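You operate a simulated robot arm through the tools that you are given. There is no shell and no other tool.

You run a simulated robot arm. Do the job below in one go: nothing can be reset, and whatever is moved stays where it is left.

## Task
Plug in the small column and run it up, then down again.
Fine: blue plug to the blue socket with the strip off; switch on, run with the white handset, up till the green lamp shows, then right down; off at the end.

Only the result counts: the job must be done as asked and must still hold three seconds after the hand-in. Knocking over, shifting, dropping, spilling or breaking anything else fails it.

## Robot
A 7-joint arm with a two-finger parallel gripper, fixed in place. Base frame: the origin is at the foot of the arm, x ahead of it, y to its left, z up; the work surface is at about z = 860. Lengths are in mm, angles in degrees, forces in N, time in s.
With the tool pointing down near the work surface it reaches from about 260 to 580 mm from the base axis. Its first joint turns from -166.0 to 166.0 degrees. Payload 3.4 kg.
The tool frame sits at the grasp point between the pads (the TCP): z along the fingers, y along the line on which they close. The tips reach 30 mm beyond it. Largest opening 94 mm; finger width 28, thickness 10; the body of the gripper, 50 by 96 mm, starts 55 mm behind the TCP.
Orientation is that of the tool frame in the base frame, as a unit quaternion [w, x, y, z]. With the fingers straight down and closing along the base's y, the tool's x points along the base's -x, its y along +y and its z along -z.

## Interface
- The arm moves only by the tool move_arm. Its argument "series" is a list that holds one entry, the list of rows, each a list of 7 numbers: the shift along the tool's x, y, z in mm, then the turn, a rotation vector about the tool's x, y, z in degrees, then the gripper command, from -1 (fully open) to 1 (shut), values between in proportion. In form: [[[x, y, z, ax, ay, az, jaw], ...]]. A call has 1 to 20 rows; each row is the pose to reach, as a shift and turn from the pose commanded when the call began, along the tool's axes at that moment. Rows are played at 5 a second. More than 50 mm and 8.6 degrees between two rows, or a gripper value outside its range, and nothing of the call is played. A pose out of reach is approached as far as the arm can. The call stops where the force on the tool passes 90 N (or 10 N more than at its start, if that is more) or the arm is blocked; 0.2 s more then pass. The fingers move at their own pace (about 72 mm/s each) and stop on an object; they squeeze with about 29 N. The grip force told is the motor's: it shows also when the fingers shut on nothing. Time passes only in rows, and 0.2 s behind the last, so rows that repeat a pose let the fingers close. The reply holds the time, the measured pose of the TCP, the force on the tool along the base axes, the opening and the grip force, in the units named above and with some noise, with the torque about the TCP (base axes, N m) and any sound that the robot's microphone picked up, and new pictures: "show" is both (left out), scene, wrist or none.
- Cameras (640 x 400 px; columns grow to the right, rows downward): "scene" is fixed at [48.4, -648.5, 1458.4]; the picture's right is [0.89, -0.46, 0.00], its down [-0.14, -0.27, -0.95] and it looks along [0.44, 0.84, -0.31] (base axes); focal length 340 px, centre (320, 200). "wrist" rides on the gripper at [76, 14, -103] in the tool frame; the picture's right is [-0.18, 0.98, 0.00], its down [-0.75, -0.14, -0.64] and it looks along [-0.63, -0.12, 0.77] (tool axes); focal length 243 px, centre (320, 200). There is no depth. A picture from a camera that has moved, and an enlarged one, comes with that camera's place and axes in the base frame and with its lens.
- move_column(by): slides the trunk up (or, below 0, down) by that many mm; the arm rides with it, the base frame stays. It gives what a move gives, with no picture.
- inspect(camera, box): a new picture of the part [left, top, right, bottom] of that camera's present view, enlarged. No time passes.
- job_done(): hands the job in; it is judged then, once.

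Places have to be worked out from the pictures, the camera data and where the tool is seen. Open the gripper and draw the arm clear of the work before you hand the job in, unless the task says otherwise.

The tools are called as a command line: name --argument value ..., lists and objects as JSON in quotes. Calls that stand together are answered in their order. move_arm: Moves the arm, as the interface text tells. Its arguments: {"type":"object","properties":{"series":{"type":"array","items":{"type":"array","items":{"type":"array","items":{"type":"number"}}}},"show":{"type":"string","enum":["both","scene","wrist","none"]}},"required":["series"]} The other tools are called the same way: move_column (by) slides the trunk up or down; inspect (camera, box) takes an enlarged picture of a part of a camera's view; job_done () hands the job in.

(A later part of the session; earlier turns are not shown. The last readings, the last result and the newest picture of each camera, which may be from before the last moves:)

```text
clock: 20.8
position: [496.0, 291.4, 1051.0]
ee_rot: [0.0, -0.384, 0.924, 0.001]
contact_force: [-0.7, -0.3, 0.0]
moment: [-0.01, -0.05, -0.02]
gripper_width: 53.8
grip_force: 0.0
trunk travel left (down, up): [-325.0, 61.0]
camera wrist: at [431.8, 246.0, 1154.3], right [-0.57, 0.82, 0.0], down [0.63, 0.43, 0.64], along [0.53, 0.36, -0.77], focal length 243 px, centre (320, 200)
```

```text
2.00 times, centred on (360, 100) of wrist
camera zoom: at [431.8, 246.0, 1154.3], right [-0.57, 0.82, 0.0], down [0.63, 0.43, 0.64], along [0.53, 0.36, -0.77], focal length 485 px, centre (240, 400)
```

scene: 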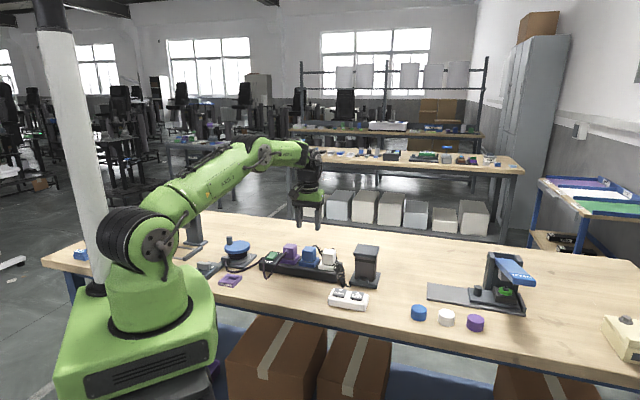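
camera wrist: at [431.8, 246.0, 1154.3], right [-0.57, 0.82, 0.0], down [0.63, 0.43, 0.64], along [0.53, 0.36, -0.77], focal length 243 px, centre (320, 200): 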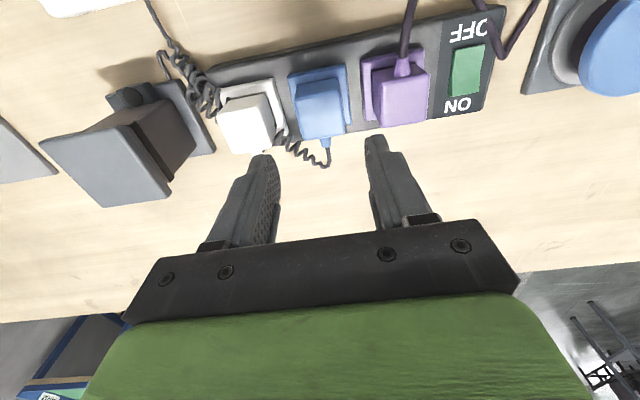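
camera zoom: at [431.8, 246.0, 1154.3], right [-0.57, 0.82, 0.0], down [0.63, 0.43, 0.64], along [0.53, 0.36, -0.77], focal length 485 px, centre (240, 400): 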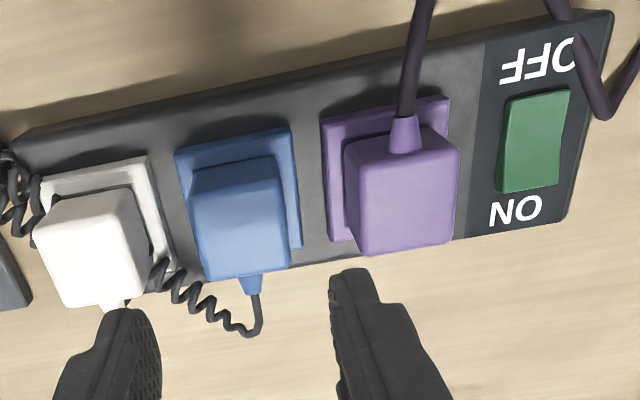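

The blue plug sits square and level with its neighbours. The rocker is centred at about (399,391), so I'll go above its ON end at about (408,400), turning +90° and closing the fingers on the way.

move_arm --series '[[[-1, 11, 0, 0, 0, 7.5, 1], [-2, 23, 0, 0, 0, 15, 1], [-4, 35, 0, 0, 0, 22.5, 1], [-5, 46, 0, 0, 0, 30, 1], [-6, 58, 0, 0, 0, 37.5, 1], [-7, 70, 0, 0, 0, 45, 1], [-9, 81, 0, 0, 0, 52.5, 1], [-10, 93, 0, 0, 0, 60, 1], [-11, 104, 0, 0, 0, 67.5, 1], [-12, 116, 0, 0, 0, 75, 1], [-13, 128, 0, 0, 0, 82.5, 1], [-14.6, 139, 0, 0, 0, 90, 1], [-14.6, 139, 30, 0, 0, 90, 1], [-14.6, 139, 60, 0, 0, 90, 1], [-14.6, 139, 60, 0, 0, 90, 1]]]'

inspect --camera "wrist" --box '[240, 60, 420, 240]'

inspect --camera "scene" --box '[230, 220, 320, 300]'

```text
clock: 24.0
position: [410.1, 401.3, 989.7]
ee_rot: [0.0, 0.383, 0.924, 0.0]
contact_force: [-0.2, 0.0, -0.7]
moment: [0.01, 0.03, -0.01]
gripper_width: 0.1
grip_force: 28.6
trunk travel left (down, up): [-325.0, 61.0]
camera wrist: at [365.1, 463.7, 1092.1], right [0.82, 0.57, 0.0], down [0.43, -0.63, 0.64], along [0.36, -0.53, -0.77], focal length 243 px, centre (320, 200)
```

scene: 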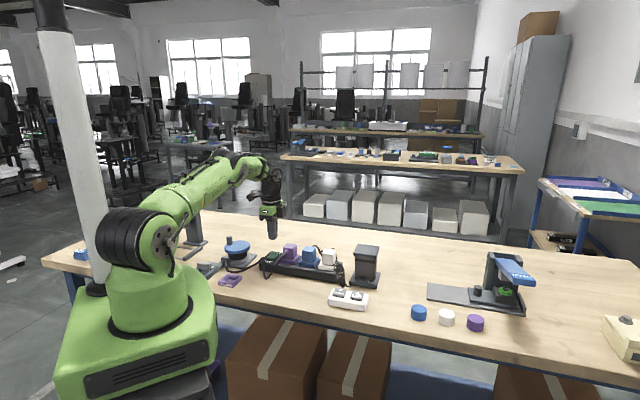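
wrist: 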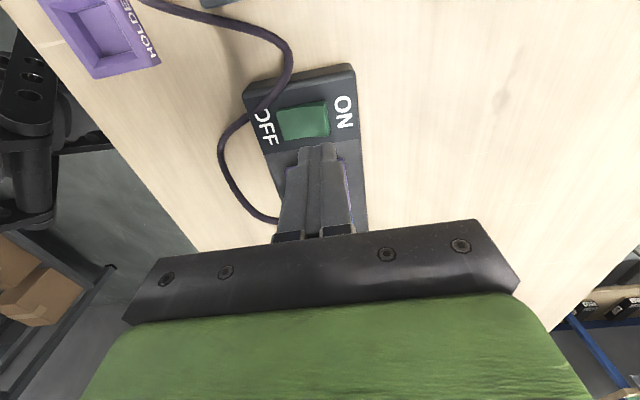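

```text
2.22 times, centred on (330, 150) of wrist
camera zoom: at [365.1, 463.7, 1092.1], right [0.82, 0.57, 0.0], down [0.43, -0.63, 0.64], along [0.36, -0.53, -0.77], focal length 539 px, centre (298, 311)
```

zoom: 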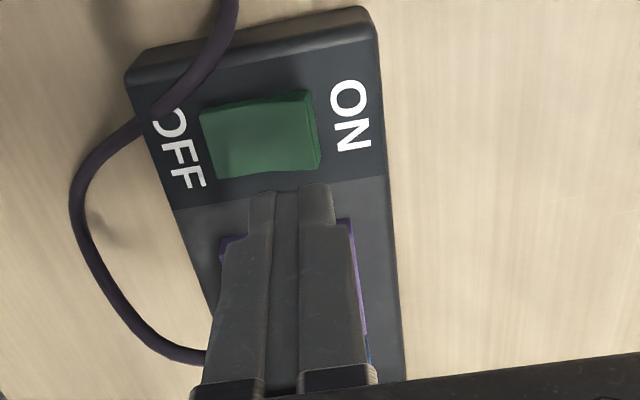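

```text
5.00 times, centred on (275, 260) of scene
camera zoom: at [48.4, -648.5, 1458.4], right [0.89, -0.46, 0.0], down [-0.14, -0.27, -0.95], along [0.44, 0.84, -0.31], focal length 1698 px, centre (545, -100)
```

zoom: 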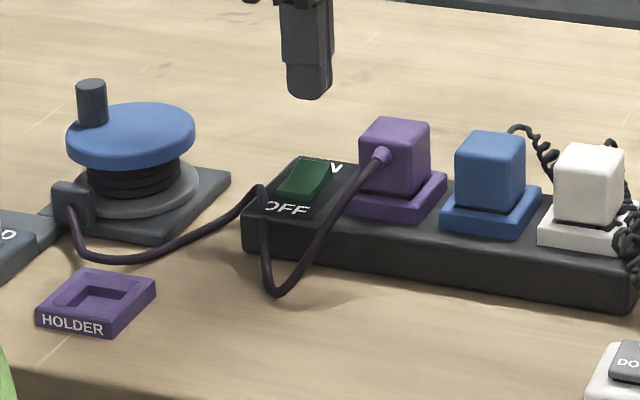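

The landing point straight below the closed tips is on the ON half of the rocker, about 13 mm from its pivot. I'll lower and press, watching the force and listening for sound.

move_arm --series '[[[0, 0, 25, 0, 0, 0, 1], [0, 0, 50, 0, 0, 0, 1], [0, 0, 57, 0, 0, 0, 1], [0, 0, 61, 0, 0, 0, 1], [0, 0, 64, 0, 0, 0, 1], [0, 0, 64, 0, 0, 0, 1]]]' --show "none"

inspect --camera "scene" --box '[230, 220, 320, 300]'

inspect --camera "wrist" --box '[240, 60, 420, 240]'

```text
clock: 25.4
position: [410.5, 400.6, 932.2]
ee_rot: [0.002, 0.383, 0.924, 0.007]
contact_force: [5.7, 3.9, 45.3]
moment: [-0.18, 0.15, -0.02]
gripper_width: 0.3
grip_force: 29.0
trunk travel left (down, up): [-325.0, 61.0]
heard: click
```

```text
5.00 times, centred on (275, 260) of scene
camera zoom: at [48.4, -648.5, 1458.4], right [0.89, -0.46, 0.0], down [-0.14, -0.27, -0.95], along [0.44, 0.84, -0.31], focal length 1698 px, centre (545, -100)
```

zoom: 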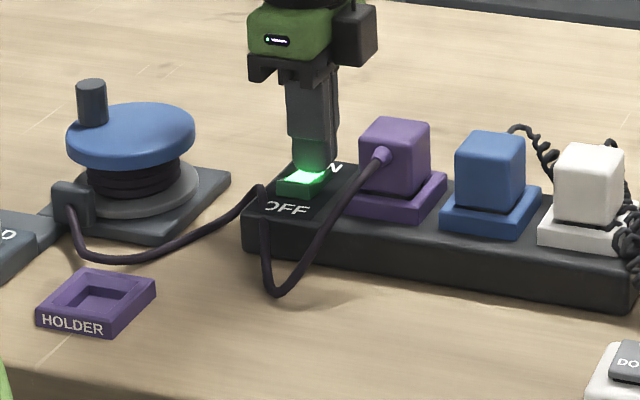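

```text
2.22 times, centred on (330, 150) of wrist
camera zoom: at [365.3, 462.6, 1035.4], right [0.83, 0.56, 0.01], down [0.43, -0.64, 0.64], along [0.37, -0.52, -0.77], focal length 539 px, centre (298, 311)
```

zoom: 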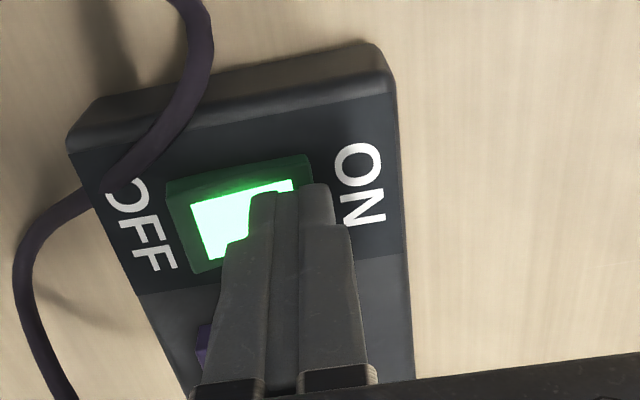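

A click was heard and the rocker lit up green, so the strip is on. I'll rise clear and check that nothing else moved or started.

move_arm --series '[[[0, 0, 40, 0, 0, 0, 1], [0, 0, 0, 0, 0, 0, 1], [0, 0, -40, 0, 0, 0, 1], [0, 0, -40, 0, 0, 0, 1]]]'

inspect --camera "scene" --box '[180, 220, 400, 330]'

inspect --camera "scene" --box '[320, 235, 400, 315]'

```text
clock: 25.7
position: [410.9, 401.1, 932.1]
ee_rot: [0.001, 0.386, 0.922, 0.007]
contact_force: [-15.4, -16.6, 32.2]
moment: [-0.96, 0.45, -0.26]
gripper_width: 0.1
grip_force: 29.1
trunk travel left (down, up): [-325.0, 61.0]
stopped in row 1: the force on the tool passed its limit at 120 N (the readings are from after the stop); the commanded pose is now the measured one
camera wrist: at [366.4, 463.0, 1035.8], right [0.83, 0.56, 0.01], down [0.42, -0.64, 0.64], along [0.37, -0.52, -0.77], focal length 243 px, centre (320, 200)
```

scene: 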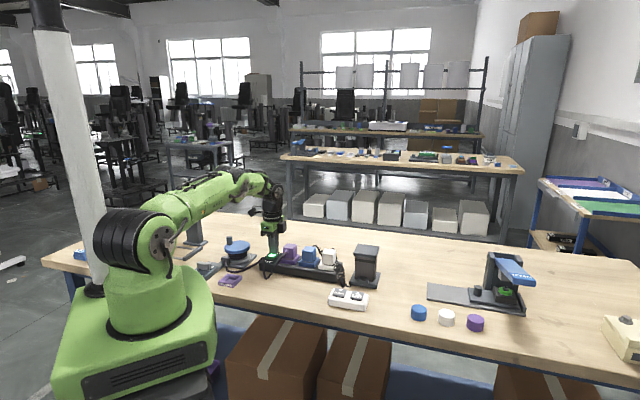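
wrist: 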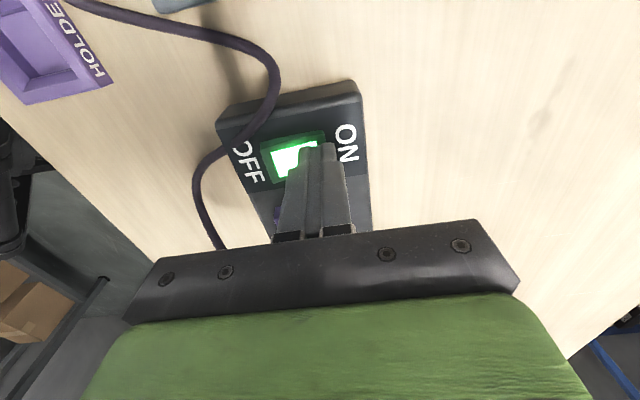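

```text
2.91 times, centred on (290, 275) of scene
camera zoom: at [48.4, -648.5, 1458.4], right [0.89, -0.46, 0.0], down [-0.14, -0.27, -0.95], along [0.44, 0.84, -0.31], focal length 988 px, centre (407, -18)
```

zoom: 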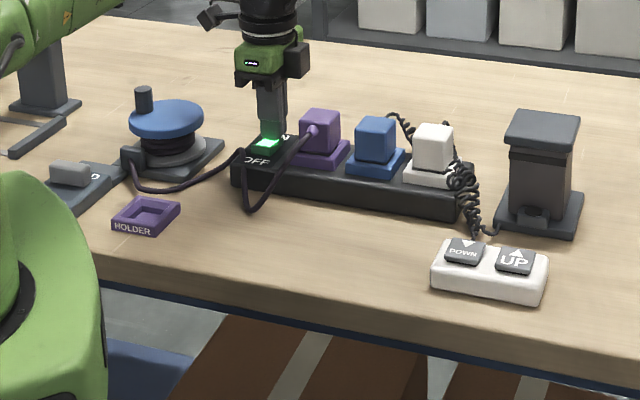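

```text
5.00 times, centred on (360, 275) of scene
camera zoom: at [48.4, -648.5, 1458.4], right [0.89, -0.46, 0.0], down [-0.14, -0.27, -0.95], along [0.44, 0.84, -0.31], focal length 1698 px, centre (120, -175)
```

zoom: 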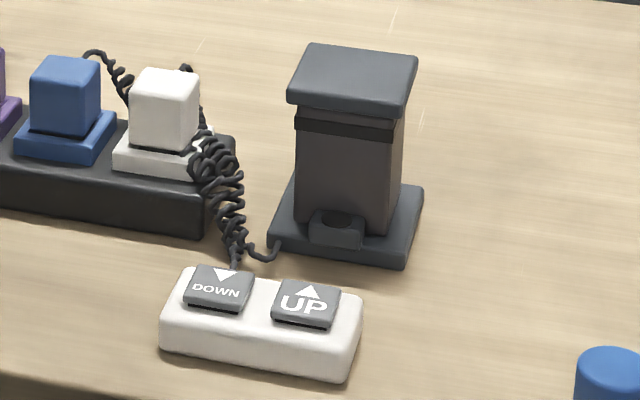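

That was my error: row 1 said +40, which pushed down, and the guard stopped it at 120 N. The pictures show the strip and everything else in place and the switch still lit. Now I'll rise, with the sign right this time.

move_arm --series '[[[0, 0, -10, 0, 0, 0, 1], [0, 0, -40, 0, 0, 0, 1], [0, 0, -80, 0, 0, 0, 1], [0, 0, -120, 0, 0, 0, 1], [0, 0, -120, 0, 0, 0, 1]]]'

inspect --camera "scene" --box '[255, 240, 319, 280]'

inspect --camera "wrist" --box '[220, 0, 460, 150]'

```text
clock: 26.9
position: [414.6, 402.0, 1046.5]
ee_rot: [0.001, 0.384, 0.923, 0.008]
contact_force: [-0.6, 0.3, -0.7]
moment: [0.0, 0.01, 0.0]
gripper_width: 0.0
grip_force: 28.9
trunk travel left (down, up): [-325.0, 61.0]
camera wrist: at [370.2, 465.1, 1149.6], right [0.83, 0.56, 0.01], down [0.43, -0.64, 0.64], along [0.37, -0.52, -0.77], focal length 243 px, centre (320, 200)
```

scene: 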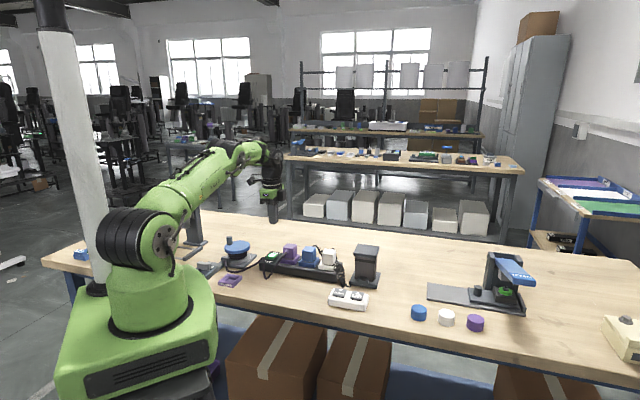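
wrist: 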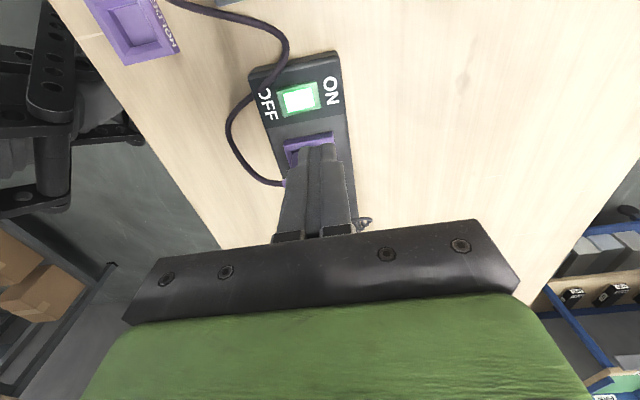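

```text
10.00 times, centred on (287, 260) of scene
camera zoom: at [48.4, -648.5, 1458.4], right [0.89, -0.46, 0.0], down [-0.14, -0.27, -0.95], along [0.44, 0.84, -0.31], focal length 3397 px, centre (650, -400)
```

zoom: 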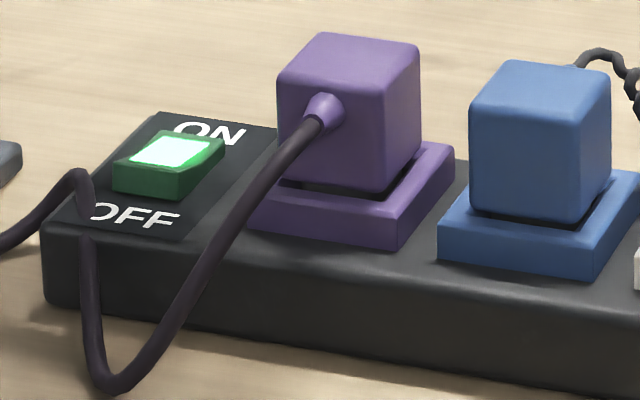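

```text
2.67 times, centred on (340, 75) of wrist
camera zoom: at [370.2, 465.1, 1149.6], right [0.83, 0.56, 0.01], down [0.43, -0.64, 0.64], along [0.37, -0.52, -0.77], focal length 647 px, centre (267, 533)
```

zoom: 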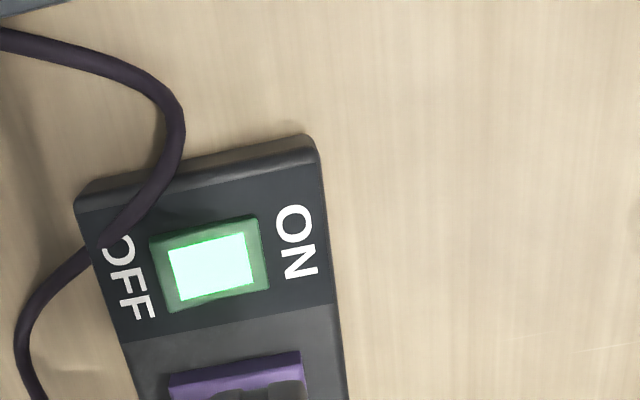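

The strip hasn't moved and is switched on. From triangulation the UP button is at about (539.5,55), DOWN at (502,90.5), and their tops at z ≈ 890. I'll go above UP, turning -90° to keep the gripper slim towards the column and let the camera look at the column and lamp.

move_arm --series '[[[-28, -13, 0, 0, 0, -7.5, 1], [-56, -26, 0, 0, 0, -15, 1], [-83, -39, 0, 0, 0, -22.5, 1], [-111, -52, 0, 0, 0, -30, 1], [-139, -65, 0, 0, 0, -37.5, 1], [-167, -78, 0, 0, 0, -45, 1], [-195, -92, 0, 0, 0, -52.5, 1], [-222, -105, 0, 0, 0, -60, 1], [-250, -118, 0, 0, 0, -67.5, 1], [-278, -131, 0, 0, 0, -75, 1], [-306, -144, 0, 0, 0, -82.5, 1], [-333.7, -157, 0, 0, 0, -90, 1], [-333.7, -157, 0, 0, 0, -90, 1]]]'

inspect --camera "wrist" --box '[160, 0, 480, 200]'

```text
clock: 29.7
position: [538.1, 57.5, 1044.8]
ee_rot: [0.006, -0.382, 0.924, 0.003]
contact_force: [0.3, 0.0, 1.0]
moment: [-0.04, -0.02, -0.01]
gripper_width: 0.2
grip_force: 28.8
trunk travel left (down, up): [-325.0, 61.0]
camera wrist: at [472.3, 10.5, 1147.2], right [-0.56, 0.83, 0.0], down [0.63, 0.42, 0.65], along [0.54, 0.37, -0.76], focal length 243 px, centre (320, 200)
```

scene: 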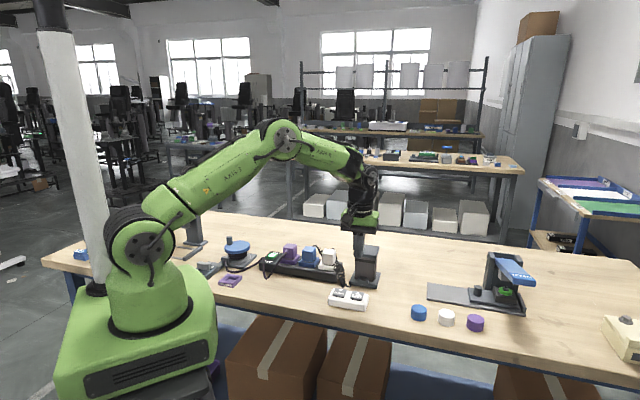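
wrist: 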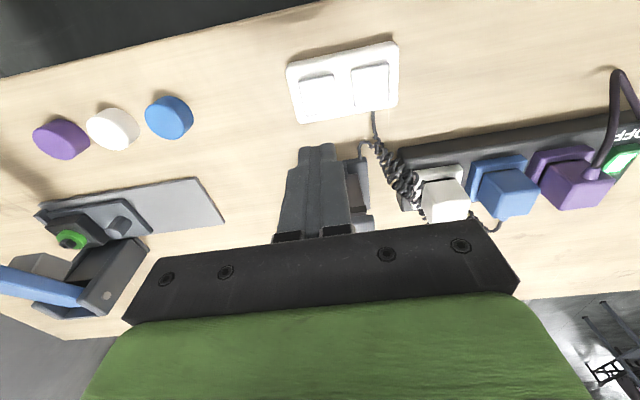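

```text
2.00 times, centred on (320, 100) of wrist
camera zoom: at [472.3, 10.5, 1147.2], right [-0.56, 0.83, 0.0], down [0.63, 0.42, 0.65], along [0.54, 0.37, -0.76], focal length 485 px, centre (320, 400)
```

zoom: 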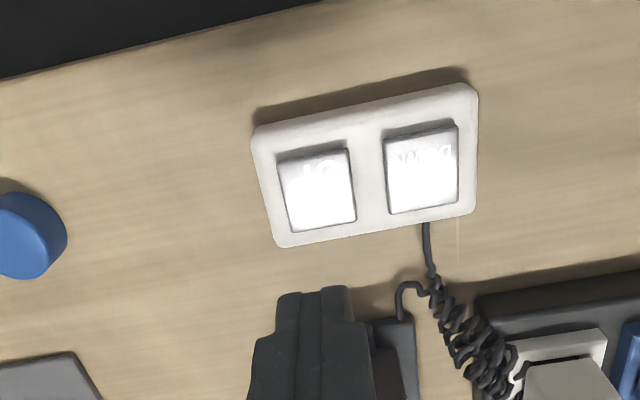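

The handset buttons are lit now, so the column has power, and UP is right under the tool (landing point (320,193) against button centre (318,190)). I'll lean the gripper body 20° towards the base so it doesn't hide the column from the scene camera, and go down to just above UP.

move_arm --series '[[[0, 0, 20, 6.7, 0, 0, 1], [0, 0, 45, 13.4, 0, 0, 1], [0, 0, 70, 20, 0, 0, 1], [0, 0, 95, 20, 0, 0, 1], [0, 0, 112, 20, 0, 0, 1], [0, 0, 112, 20, 0, 0, 1]]]'

inspect --camera "scene" --box '[310, 215, 410, 315]'

inspect --camera "wrist" --box '[200, 60, 440, 240]'

```text
clock: 31.1
position: [538.0, 57.4, 932.6]
ee_rot: [0.073, -0.375, 0.911, -0.156]
contact_force: [-0.6, 0.2, 1.0]
moment: [-0.02, -0.01, -0.01]
gripper_width: 0.2
grip_force: 29.2
trunk travel left (down, up): [-325.0, 61.0]
camera wrist: at [447.5, 35.1, 1022.6], right [-0.52, 0.79, -0.33], down [0.47, 0.58, 0.66], along [0.72, 0.19, -0.67], focal length 243 px, centre (320, 200)
```

scene: 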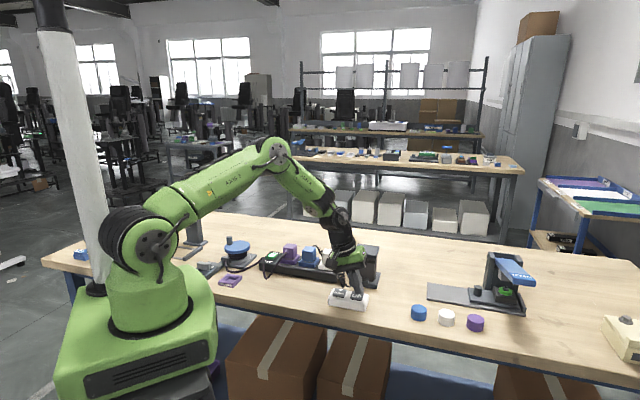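
wrist: 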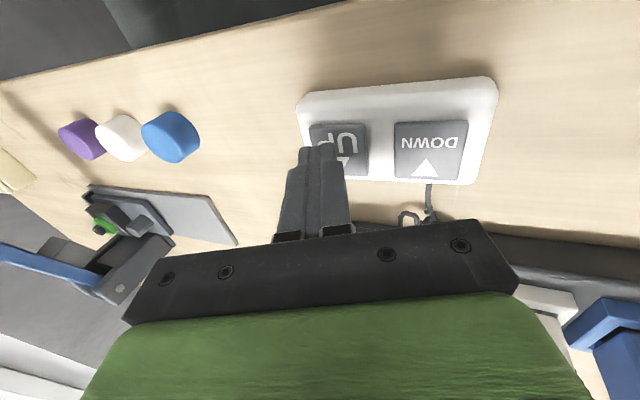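

```text
4.00 times, centred on (360, 265) of scene
camera zoom: at [48.4, -648.5, 1458.4], right [0.89, -0.46, 0.0], down [-0.14, -0.27, -0.95], along [0.44, 0.84, -0.31], focal length 1359 px, centre (160, -60)
```

zoom: 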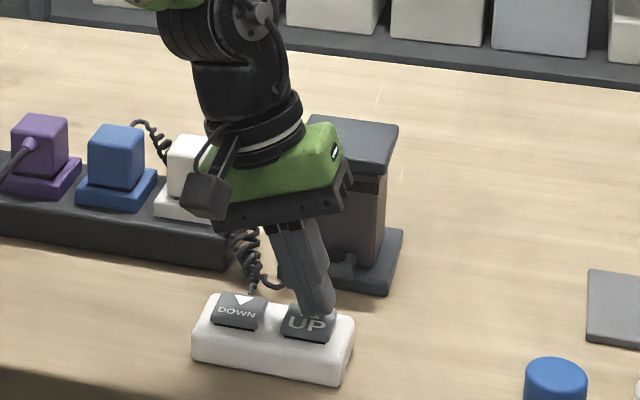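

```text
2.22 times, centred on (320, 150) of wrist
camera zoom: at [447.5, 35.1, 1022.6], right [-0.52, 0.79, -0.33], down [0.47, 0.58, 0.66], along [0.72, 0.19, -0.67], focal length 539 px, centre (320, 311)
```

zoom: 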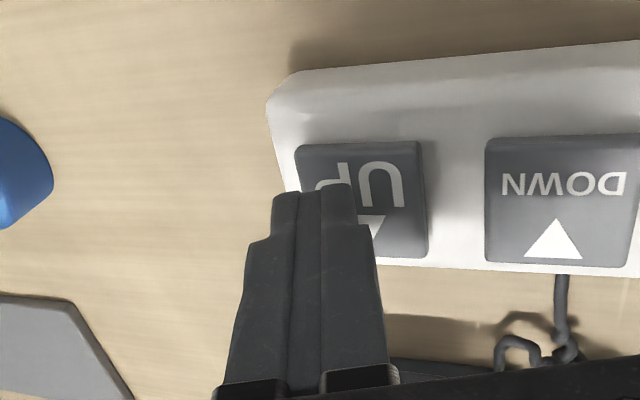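

About half the column is visible now. I'll press straight down on UP in small steps (base-vertical, which is tool y and z combined) and look.

move_arm --series '[[[0, 2.4, 6.6, 0, 0, 0, 1], [0, 3.4, 9.4, 0, 0, 0, 1], [0, 4.4, 12.2, 0, 0, 0, 1]]]' --show "scene"

inspect --camera "scene" --box '[310, 215, 410, 315]'

```text
clock: 31.9
position: [538.2, 56.8, 921.0]
ee_rot: [0.073, -0.374, 0.911, -0.157]
contact_force: [0.2, 1.6, 5.1]
moment: [0.0, -0.01, 0.0]
gripper_width: 0.0
grip_force: 28.5
trunk travel left (down, up): [-325.0, 61.0]
heard: click
```

scene: 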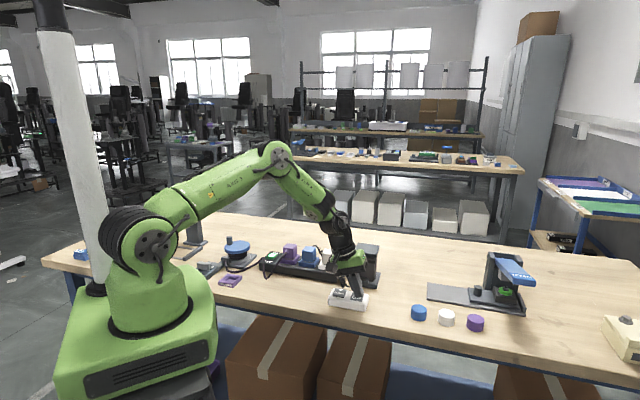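

```text
4.00 times, centred on (360, 265) of scene
camera zoom: at [48.4, -648.5, 1458.4], right [0.89, -0.46, 0.0], down [-0.14, -0.27, -0.95], along [0.44, 0.84, -0.31], focal length 1359 px, centre (160, -60)
```

zoom: 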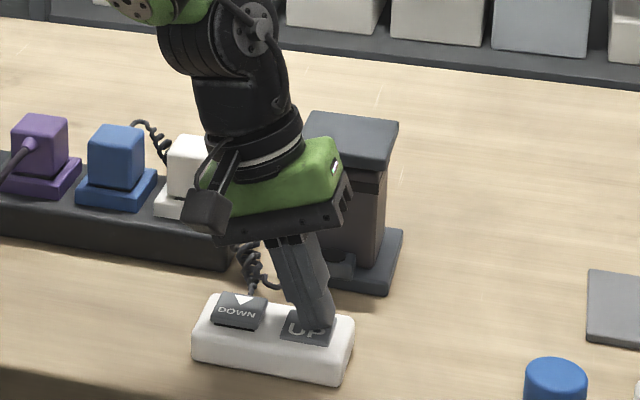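

A click was heard, so UP is pressed. I'll hold for a short while and see whether the column rises.

move_arm --series '[[[0, 0, 0, 0, 0, 0, 1], [0, 0, 0, 0, 0, 0, 1], [0, 0, 0, 0, 0, 0, 1]]]' --show "none"

inspect --camera "scene" --box '[310, 215, 410, 315]'

```text
clock: 32.7
position: [536.9, 56.9, 920.4]
ee_rot: [0.073, -0.374, 0.911, -0.156]
contact_force: [0.7, -0.4, 5.3]
moment: [-0.03, 0.02, 0.0]
gripper_width: 0.0
grip_force: 29.0
trunk travel left (down, up): [-325.0, 61.0]
```

```text
4.00 times, centred on (360, 265) of scene
camera zoom: at [48.4, -648.5, 1458.4], right [0.89, -0.46, 0.0], down [-0.14, -0.27, -0.95], along [0.44, 0.84, -0.31], focal length 1359 px, centre (160, -60)
```

zoom: 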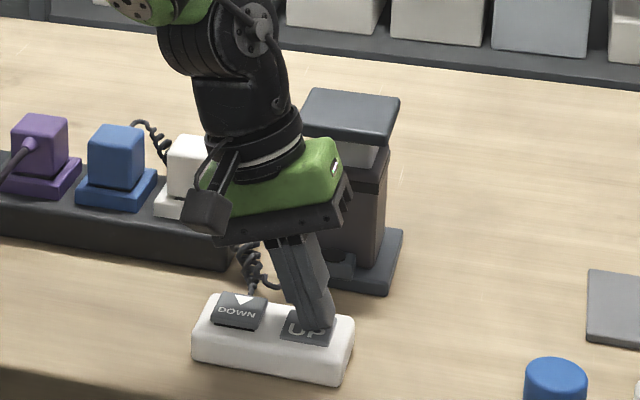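

The column is rising at about 25 mm/s. I'll keep holding in short steps and watch for the green lamp.

move_arm --series '[[[0, 0, 0, 0, 0, 0, 1], [0, 0, 0, 0, 0, 0, 1]]]' --show "none"

inspect --camera "scene" --box '[310, 195, 410, 295]'

```text
clock: 33.3
position: [537.3, 57.6, 920.6]
ee_rot: [0.073, -0.375, 0.911, -0.157]
contact_force: [-0.2, 0.2, 5.5]
moment: [-0.04, 0.0, 0.04]
gripper_width: 0.2
grip_force: 29.1
trunk travel left (down, up): [-325.0, 61.0]
```

```text
4.00 times, centred on (360, 245) of scene
camera zoom: at [48.4, -648.5, 1458.4], right [0.89, -0.46, 0.0], down [-0.14, -0.27, -0.95], along [0.44, 0.84, -0.31], focal length 1359 px, centre (160, 20)
```

zoom: 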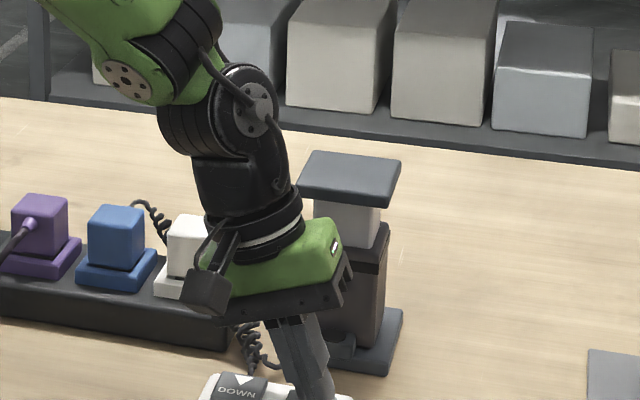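

Still rising. I'll continue in small steps and zoom in on the small box on the column's base too, which may hold the lamp.

move_arm --series '[[[0, 0, 0, 0, 0, 0, 1]]]' --show "none"

inspect --camera "scene" --box '[340, 220, 390, 290]'

inspect --camera "wrist" --box '[300, 120, 520, 250]'

```text
clock: 33.7
position: [538.1, 56.8, 919.3]
ee_rot: [0.073, -0.374, 0.911, -0.157]
contact_force: [0.1, 0.8, 4.8]
moment: [0.0, 0.04, 0.03]
gripper_width: 0.0
grip_force: 28.9
trunk travel left (down, up): [-325.0, 61.0]
```

```text
5.71 times, centred on (365, 255) of scene
camera zoom: at [48.4, -648.5, 1458.4], right [0.89, -0.46, 0.0], down [-0.14, -0.27, -0.95], along [0.44, 0.84, -0.31], focal length 1941 px, centre (63, -114)
```

zoom: 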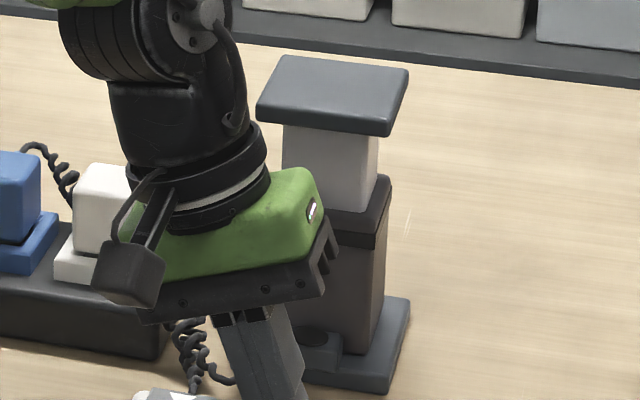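

```text
2.91 times, centred on (410, 185) of wrist
camera zoom: at [447.9, 35.4, 1010.7], right [-0.52, 0.79, -0.33], down [0.47, 0.58, 0.66], along [0.72, 0.19, -0.67], focal length 706 px, centre (58, 244)
```

zoom: 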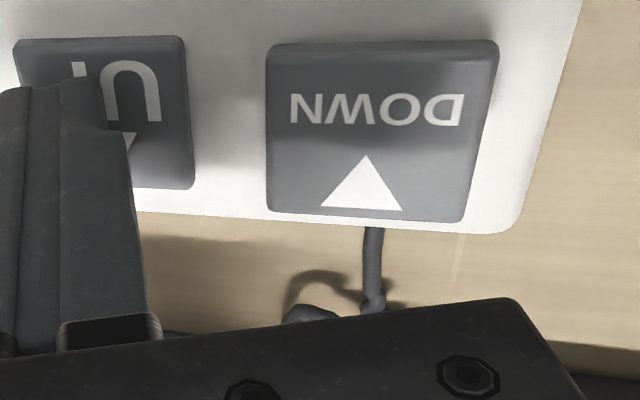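

The dark round lens on the base box is just visible beside the finger and isn't lit yet. I'll keep holding.

move_arm --series '[[[0, 0, 0, 0, 0, 0, 1], [0, 0, 0, 0, 0, 0, 1]]]' --show "none"

inspect --camera "scene" --box '[340, 220, 390, 290]'

```text
clock: 34.3
position: [537.3, 56.4, 919.7]
ee_rot: [0.073, -0.374, 0.911, -0.157]
contact_force: [-0.3, -0.6, 5.5]
moment: [0.0, 0.0, 0.0]
gripper_width: 0.0
grip_force: 28.9
trunk travel left (down, up): [-325.0, 61.0]
```

```text
5.71 times, centred on (365, 255) of scene
camera zoom: at [48.4, -648.5, 1458.4], right [0.89, -0.46, 0.0], down [-0.14, -0.27, -0.95], along [0.44, 0.84, -0.31], focal length 1941 px, centre (63, -114)
```

zoom: 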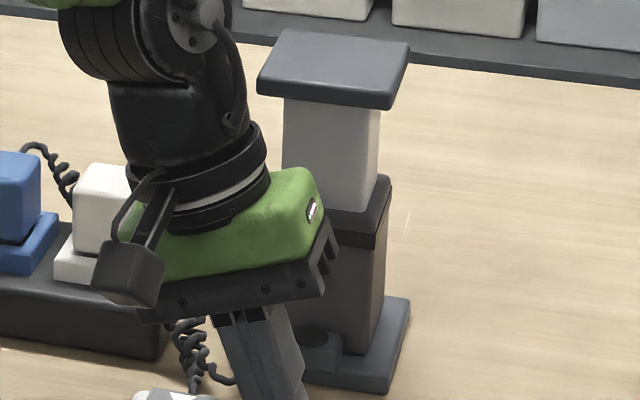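

The column is still rising with no lamp yet, so I'll keep holding.

move_arm --series '[[[0, 0, 0, 0, 0, 0, 1], [0, 0, 0, 0, 0, 0, 1]]]' --show "none"

inspect --camera "scene" --box '[340, 220, 390, 290]'

```text
clock: 34.9
position: [537.9, 56.8, 919.4]
ee_rot: [0.073, -0.375, 0.911, -0.156]
contact_force: [0.6, 0.1, 5.1]
moment: [-0.04, 0.02, -0.01]
gripper_width: 0.2
grip_force: 28.9
trunk travel left (down, up): [-325.0, 61.0]
```

```text
5.71 times, centred on (365, 255) of scene
camera zoom: at [48.4, -648.5, 1458.4], right [0.89, -0.46, 0.0], down [-0.14, -0.27, -0.95], along [0.44, 0.84, -0.31], focal length 1941 px, centre (63, -114)
```

zoom: 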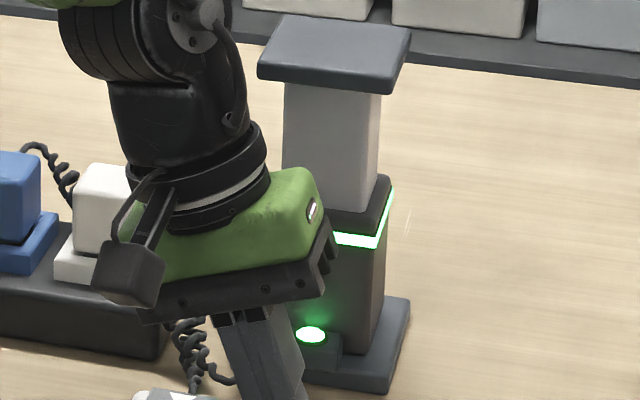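

The green lamp is lit, so I'll let go of UP at once by lifting straight up.

move_arm --series '[[[0, -5.1, -14.1, 0, 0, 0, 1], [0, -13.7, -37.6, 0, 0, 0, 1]]]' --show "scene"

inspect --camera "scene" --box '[310, 215, 410, 315]'

```text
clock: 35.5
position: [536.6, 57.0, 959.5]
ee_rot: [0.071, -0.374, 0.911, -0.156]
contact_force: [0.7, -0.6, -0.7]
moment: [0.0, 0.0, -0.01]
gripper_width: 0.0
grip_force: 29.1
trunk travel left (down, up): [-325.0, 61.0]
```

scene: 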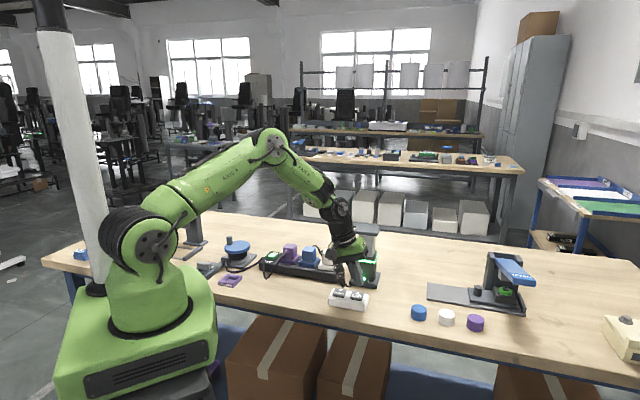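

```text
4.00 times, centred on (360, 265) of scene
camera zoom: at [48.4, -648.5, 1458.4], right [0.89, -0.46, 0.0], down [-0.14, -0.27, -0.95], along [0.44, 0.84, -0.31], focal length 1359 px, centre (160, -60)
```

zoom: 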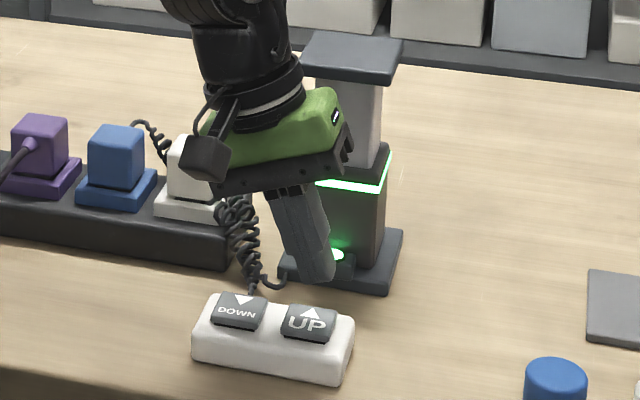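

The column holds its height and the lamp stays lit, with UP released and the handset not moved. Now I'll shift 50 mm along the handset to sit over DOWN, still above it, and check.

move_arm --series '[[[0.5, 24, -8.5, 0, 0, 0, 1], [1, 47, -17.1, 0, 0, 0, 1], [1, 54, 2, 0, 0, 0, 1], [1, 54, 2, 0, 0, 0, 1]]]'

inspect --camera "wrist" --box '[200, 60, 440, 240]'

inspect --camera "scene" --box '[310, 215, 410, 315]'

```text
clock: 36.5
position: [501.7, 91.2, 938.3]
ee_rot: [0.073, -0.375, 0.911, -0.157]
contact_force: [-0.4, -0.5, 0.5]
moment: [0.02, -0.01, 0.02]
gripper_width: 0.1
grip_force: 28.6
trunk travel left (down, up): [-325.0, 61.0]
camera wrist: at [411.9, 69.7, 1028.9], right [-0.52, 0.79, -0.33], down [0.47, 0.58, 0.66], along [0.72, 0.19, -0.67], focal length 243 px, centre (320, 200)
```

scene: 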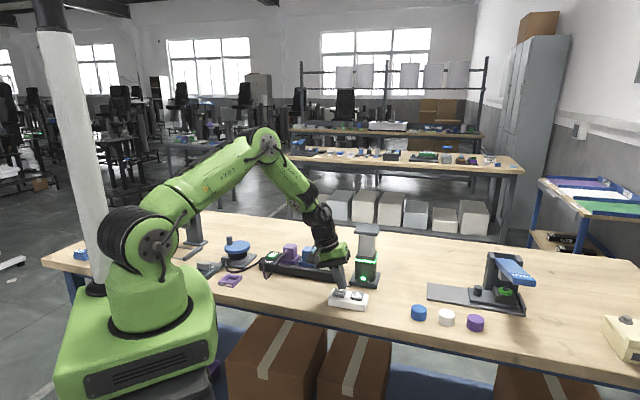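
wrist: 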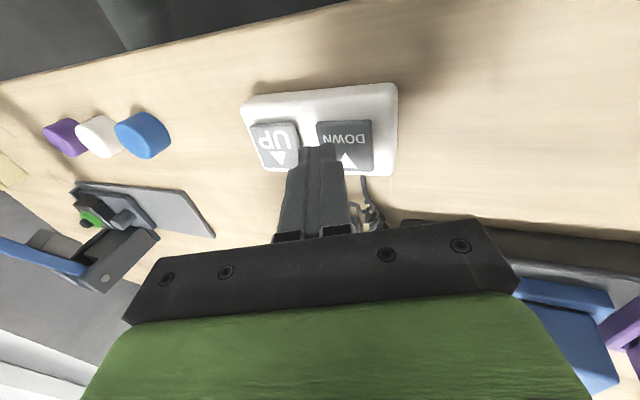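

```text
2.22 times, centred on (320, 150) of wrist
camera zoom: at [411.9, 69.7, 1028.9], right [-0.52, 0.79, -0.33], down [0.47, 0.58, 0.66], along [0.72, 0.19, -0.67], focal length 539 px, centre (320, 311)
```

zoom: 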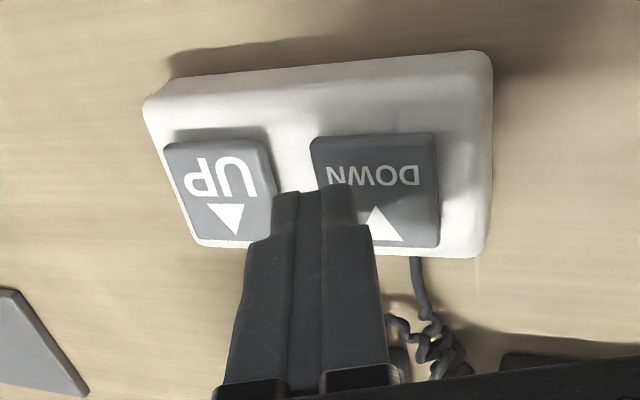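

```text
4.00 times, centred on (360, 265) of scene
camera zoom: at [48.4, -648.5, 1458.4], right [0.89, -0.46, 0.0], down [-0.14, -0.27, -0.95], along [0.44, 0.84, -0.31], focal length 1359 px, centre (160, -60)
```

zoom: 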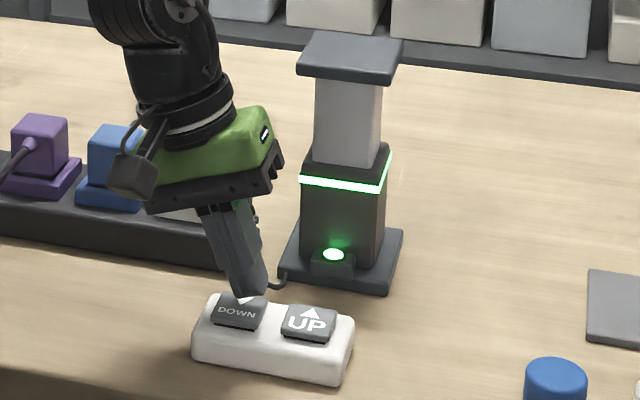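

The whole column is in view now and the finger is over DOWN at the same relative spot that worked for UP. I'll press down and hold.

move_arm --series '[[[0, 3.4, 9.4, 0, 0, 0, 1], [0, 5.1, 14.1, 0, 0, 0, 1], [0, 6.3, 17.4, 0, 0, 0, 1], [0, 6.3, 17.4, 0, 0, 0, 1], [0, 6.3, 17.4, 0, 0, 0, 1]]]' --show "none"

inspect --camera "scene" --box '[310, 215, 410, 315]'

```text
clock: 37.7
position: [502.7, 90.7, 921.7]
ee_rot: [0.072, -0.375, 0.911, -0.157]
contact_force: [-0.1, -2.0, 3.2]
moment: [-0.05, 0.0, 0.0]
gripper_width: 0.0
grip_force: 29.0
trunk travel left (down, up): [-325.0, 61.0]
heard: click
```

```text
4.00 times, centred on (360, 265) of scene
camera zoom: at [48.4, -648.5, 1458.4], right [0.89, -0.46, 0.0], down [-0.14, -0.27, -0.95], along [0.44, 0.84, -0.31], focal length 1359 px, centre (160, -60)
```

zoom: 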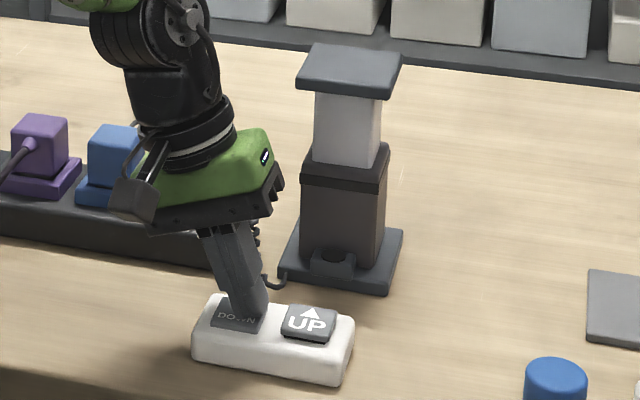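

DOWN clicked and the column is descending. I'll press 1 mm deeper for a solid contact and hold for about 2.5 s.

move_arm --series '[[[0, 0.3, 0.9, 0, 0, 0, 1], [0, 0.3, 0.9, 0, 0, 0, 1], [0, 0.3, 0.9, 0, 0, 0, 1], [0, 0.3, 0.9, 0, 0, 0, 1], [0, 0.3, 0.9, 0, 0, 0, 1], [0, 0.3, 0.9, 0, 0, 0, 1], [0, 0.3, 0.9, 0, 0, 0, 1], [0, 0.3, 0.9, 0, 0, 0, 1], [0, 0.3, 0.9, 0, 0, 0, 1], [0, 0.3, 0.9, 0, 0, 0, 1], [0, 0.3, 0.9, 0, 0, 0, 1], [0, 0.3, 0.9, 0, 0, 0, 1]]]' --show "none"

inspect --camera "scene" --box '[310, 215, 410, 315]'

```text
clock: 40.3
position: [502.1, 91.4, 921.1]
ee_rot: [0.073, -0.375, 0.911, -0.157]
contact_force: [-0.3, 0.8, 5.3]
moment: [0.02, 0.02, 0.02]
gripper_width: 0.0
grip_force: 29.4
trunk travel left (down, up): [-325.0, 61.0]
```

```text
4.00 times, centred on (360, 265) of scene
camera zoom: at [48.4, -648.5, 1458.4], right [0.89, -0.46, 0.0], down [-0.14, -0.27, -0.95], along [0.44, 0.84, -0.31], focal length 1359 px, centre (160, -60)
```

zoom: 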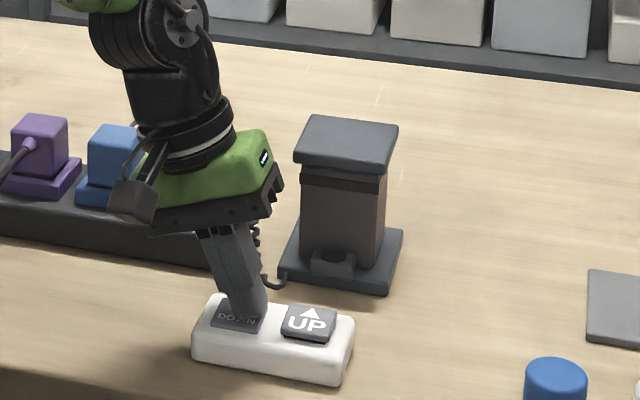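

The column looks nearly or fully retracted. I'll hold another 2 s to be sure it's right down and compare.

move_arm --series '[[[0, 0, 0, 0, 0, 0, 1], [0, 0, 0, 0, 0, 0, 1], [0, 0, 0, 0, 0, 0, 1], [0, 0, 0, 0, 0, 0, 1], [0, 0, 0, 0, 0, 0, 1], [0, 0, 0, 0, 0, 0, 1], [0, 0, 0, 0, 0, 0, 1], [0, 0, 0, 0, 0, 0, 1], [0, 0, 0, 0, 0, 0, 1], [0, 0, 0, 0, 0, 0, 1]]]' --show "none"

inspect --camera "scene" --box '[320, 235, 400, 315]'

```text
clock: 42.5
position: [502.3, 92.1, 920.0]
ee_rot: [0.073, -0.374, 0.911, -0.157]
contact_force: [0.3, -0.7, 4.3]
moment: [-0.01, 0.0, -0.02]
gripper_width: 0.0
grip_force: 28.7
trunk travel left (down, up): [-325.0, 61.0]
```

```text
5.00 times, centred on (360, 275) of scene
camera zoom: at [48.4, -648.5, 1458.4], right [0.89, -0.46, 0.0], down [-0.14, -0.27, -0.95], along [0.44, 0.84, -0.31], focal length 1698 px, centre (120, -175)
```

zoom: 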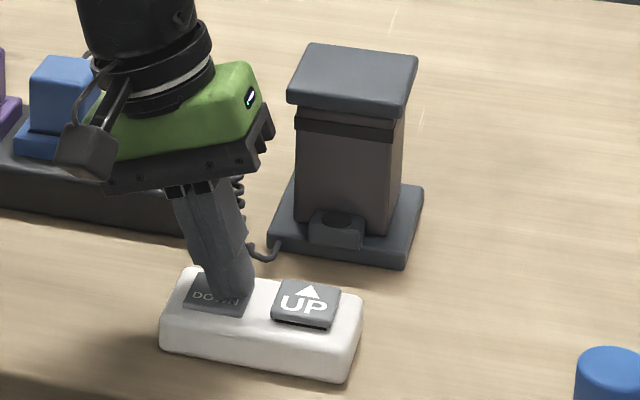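

The column matches its initial picture exactly, so it's right down. I'll release DOWN, rise, and bring the tool upright again.

move_arm --series '[[[0, -5.1, -14.1, 0, 0, 0, 1], [0, -17, -47, -6.7, 0, 0, 1], [0, -30, -82, -13.4, 0, 0, 1], [0, -42.8, -117.5, -20, 0, 0, 1], [0, -42.8, -117.5, -20, 0, 0, 1]]]'

inspect --camera "scene" --box '[320, 235, 400, 315]'

```text
clock: 43.7
position: [501.2, 90.4, 1046.0]
ee_rot: [0.006, -0.382, 0.924, 0.005]
contact_force: [-1.2, -0.1, 0.0]
moment: [-0.02, 0.02, 0.01]
gripper_width: 0.0
grip_force: 29.2
trunk travel left (down, up): [-325.0, 61.0]
camera wrist: at [435.5, 44.4, 1146.8], right [-0.56, 0.83, 0.01], down [0.63, 0.42, 0.65], along [0.54, 0.37, -0.76], focal length 243 px, centre (320, 200)
```

scene: 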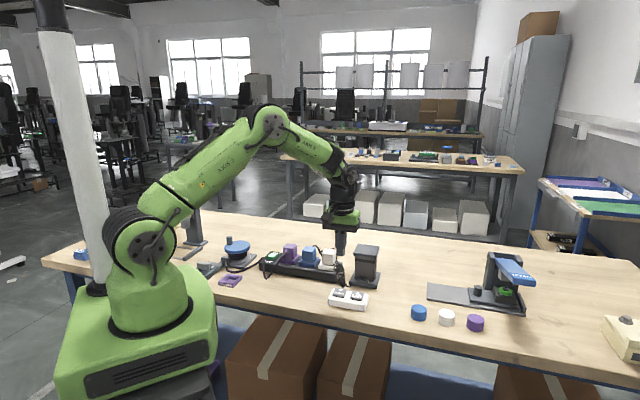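
wrist: 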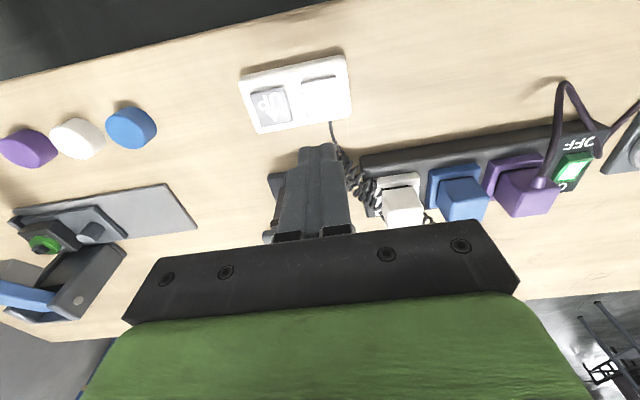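

```text
5.00 times, centred on (360, 275) of scene
camera zoom: at [48.4, -648.5, 1458.4], right [0.89, -0.46, 0.0], down [-0.14, -0.27, -0.95], along [0.44, 0.84, -0.31], focal length 1698 px, centre (120, -175)
```

zoom: 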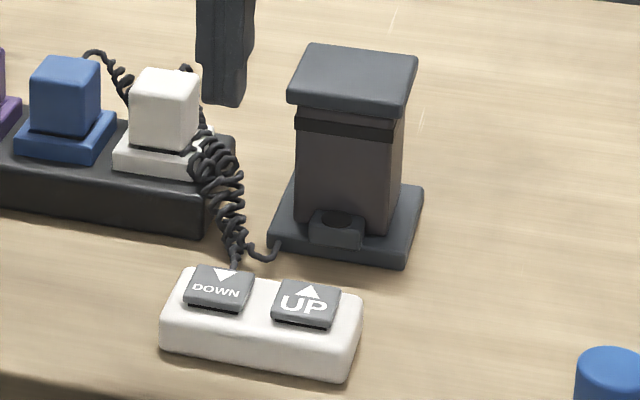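

Everything at the handset and column is as it should be. Now I'll go back to the switch, to a spot over its OFF half at about (395,382), turning +90° again and keeping clear of the purple cord.

move_arm --series '[[[-11, 23.5, 0, 0, 0, 7.5, 1], [-22, 47, 0, 0, 0, 15, 1], [-33, 70, 0, 0, 0, 22.5, 1], [-44, 94, 0, 0, 0, 30, 1], [-55, 117, 0, 0, 0, 37.5, 1], [-66, 141, 0, 0, 0, 45, 1], [-76, 164, 0, 0, 0, 52.5, 1], [-87, 188, 0, 0, 0, 60, 1], [-98, 211, 0, 0, 0, 67.5, 1], [-109, 234, 0, 0, 0, 75, 1], [-120, 258, 0, 0, 0, 82.5, 1], [-131, 281.3, 0, 0, 0, 90, 1], [-131, 281.3, 30, 0, 0, 90, 1], [-131, 281.3, 55, 0, 0, 90, 1], [-131, 281.3, 55, 0, 0, 90, 1]]]'

inspect --camera "wrist" --box '[240, 60, 420, 240]'

inspect --camera "scene" --box '[230, 220, 320, 300]'

```text
clock: 46.9
position: [396.0, 384.0, 991.8]
ee_rot: [0.001, 0.384, 0.923, 0.008]
contact_force: [1.5, 0.1, 0.3]
moment: [-0.02, 0.01, -0.01]
gripper_width: 0.0
grip_force: 29.4
trunk travel left (down, up): [-325.0, 61.0]
camera wrist: at [350.8, 444.8, 1095.4], right [0.83, 0.56, 0.01], down [0.42, -0.64, 0.64], along [0.37, -0.52, -0.77], focal length 243 px, centre (320, 200)
```

scene: 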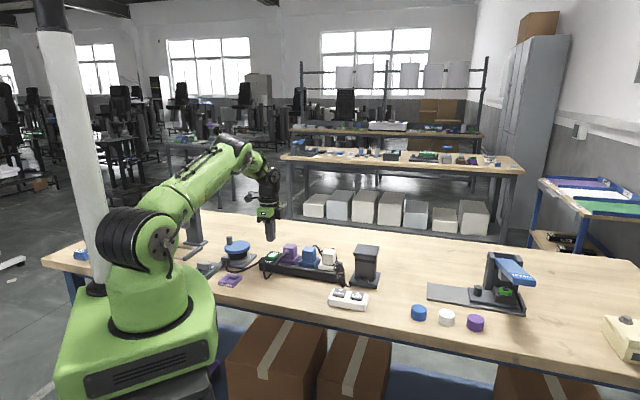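
wrist: 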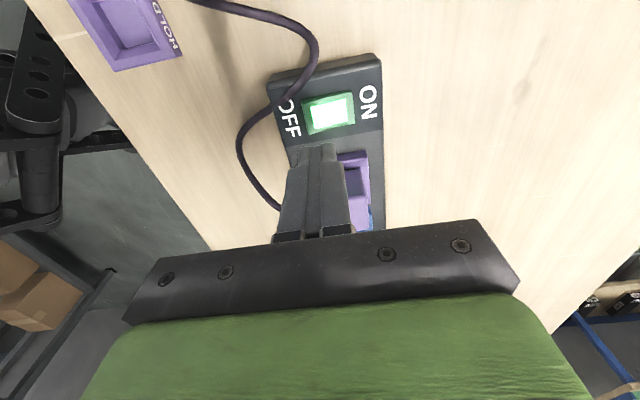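

```text
2.22 times, centred on (330, 150) of wrist
camera zoom: at [350.8, 444.8, 1095.4], right [0.83, 0.56, 0.01], down [0.42, -0.64, 0.64], along [0.37, -0.52, -0.77], focal length 539 px, centre (298, 311)
```

zoom: 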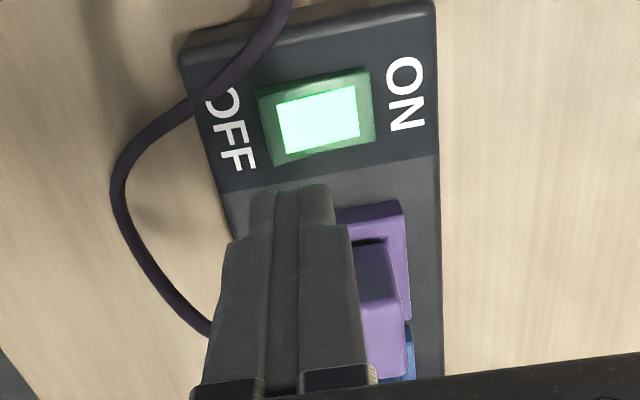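

```text
5.00 times, centred on (275, 260) of scene
camera zoom: at [48.4, -648.5, 1458.4], right [0.89, -0.46, 0.0], down [-0.14, -0.27, -0.95], along [0.44, 0.84, -0.31], focal length 1698 px, centre (545, -100)
```

zoom: 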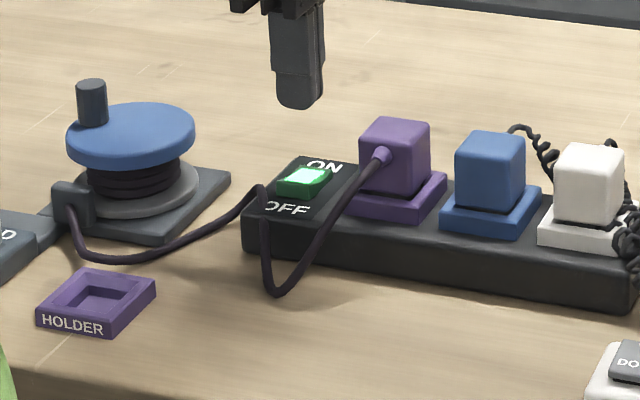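

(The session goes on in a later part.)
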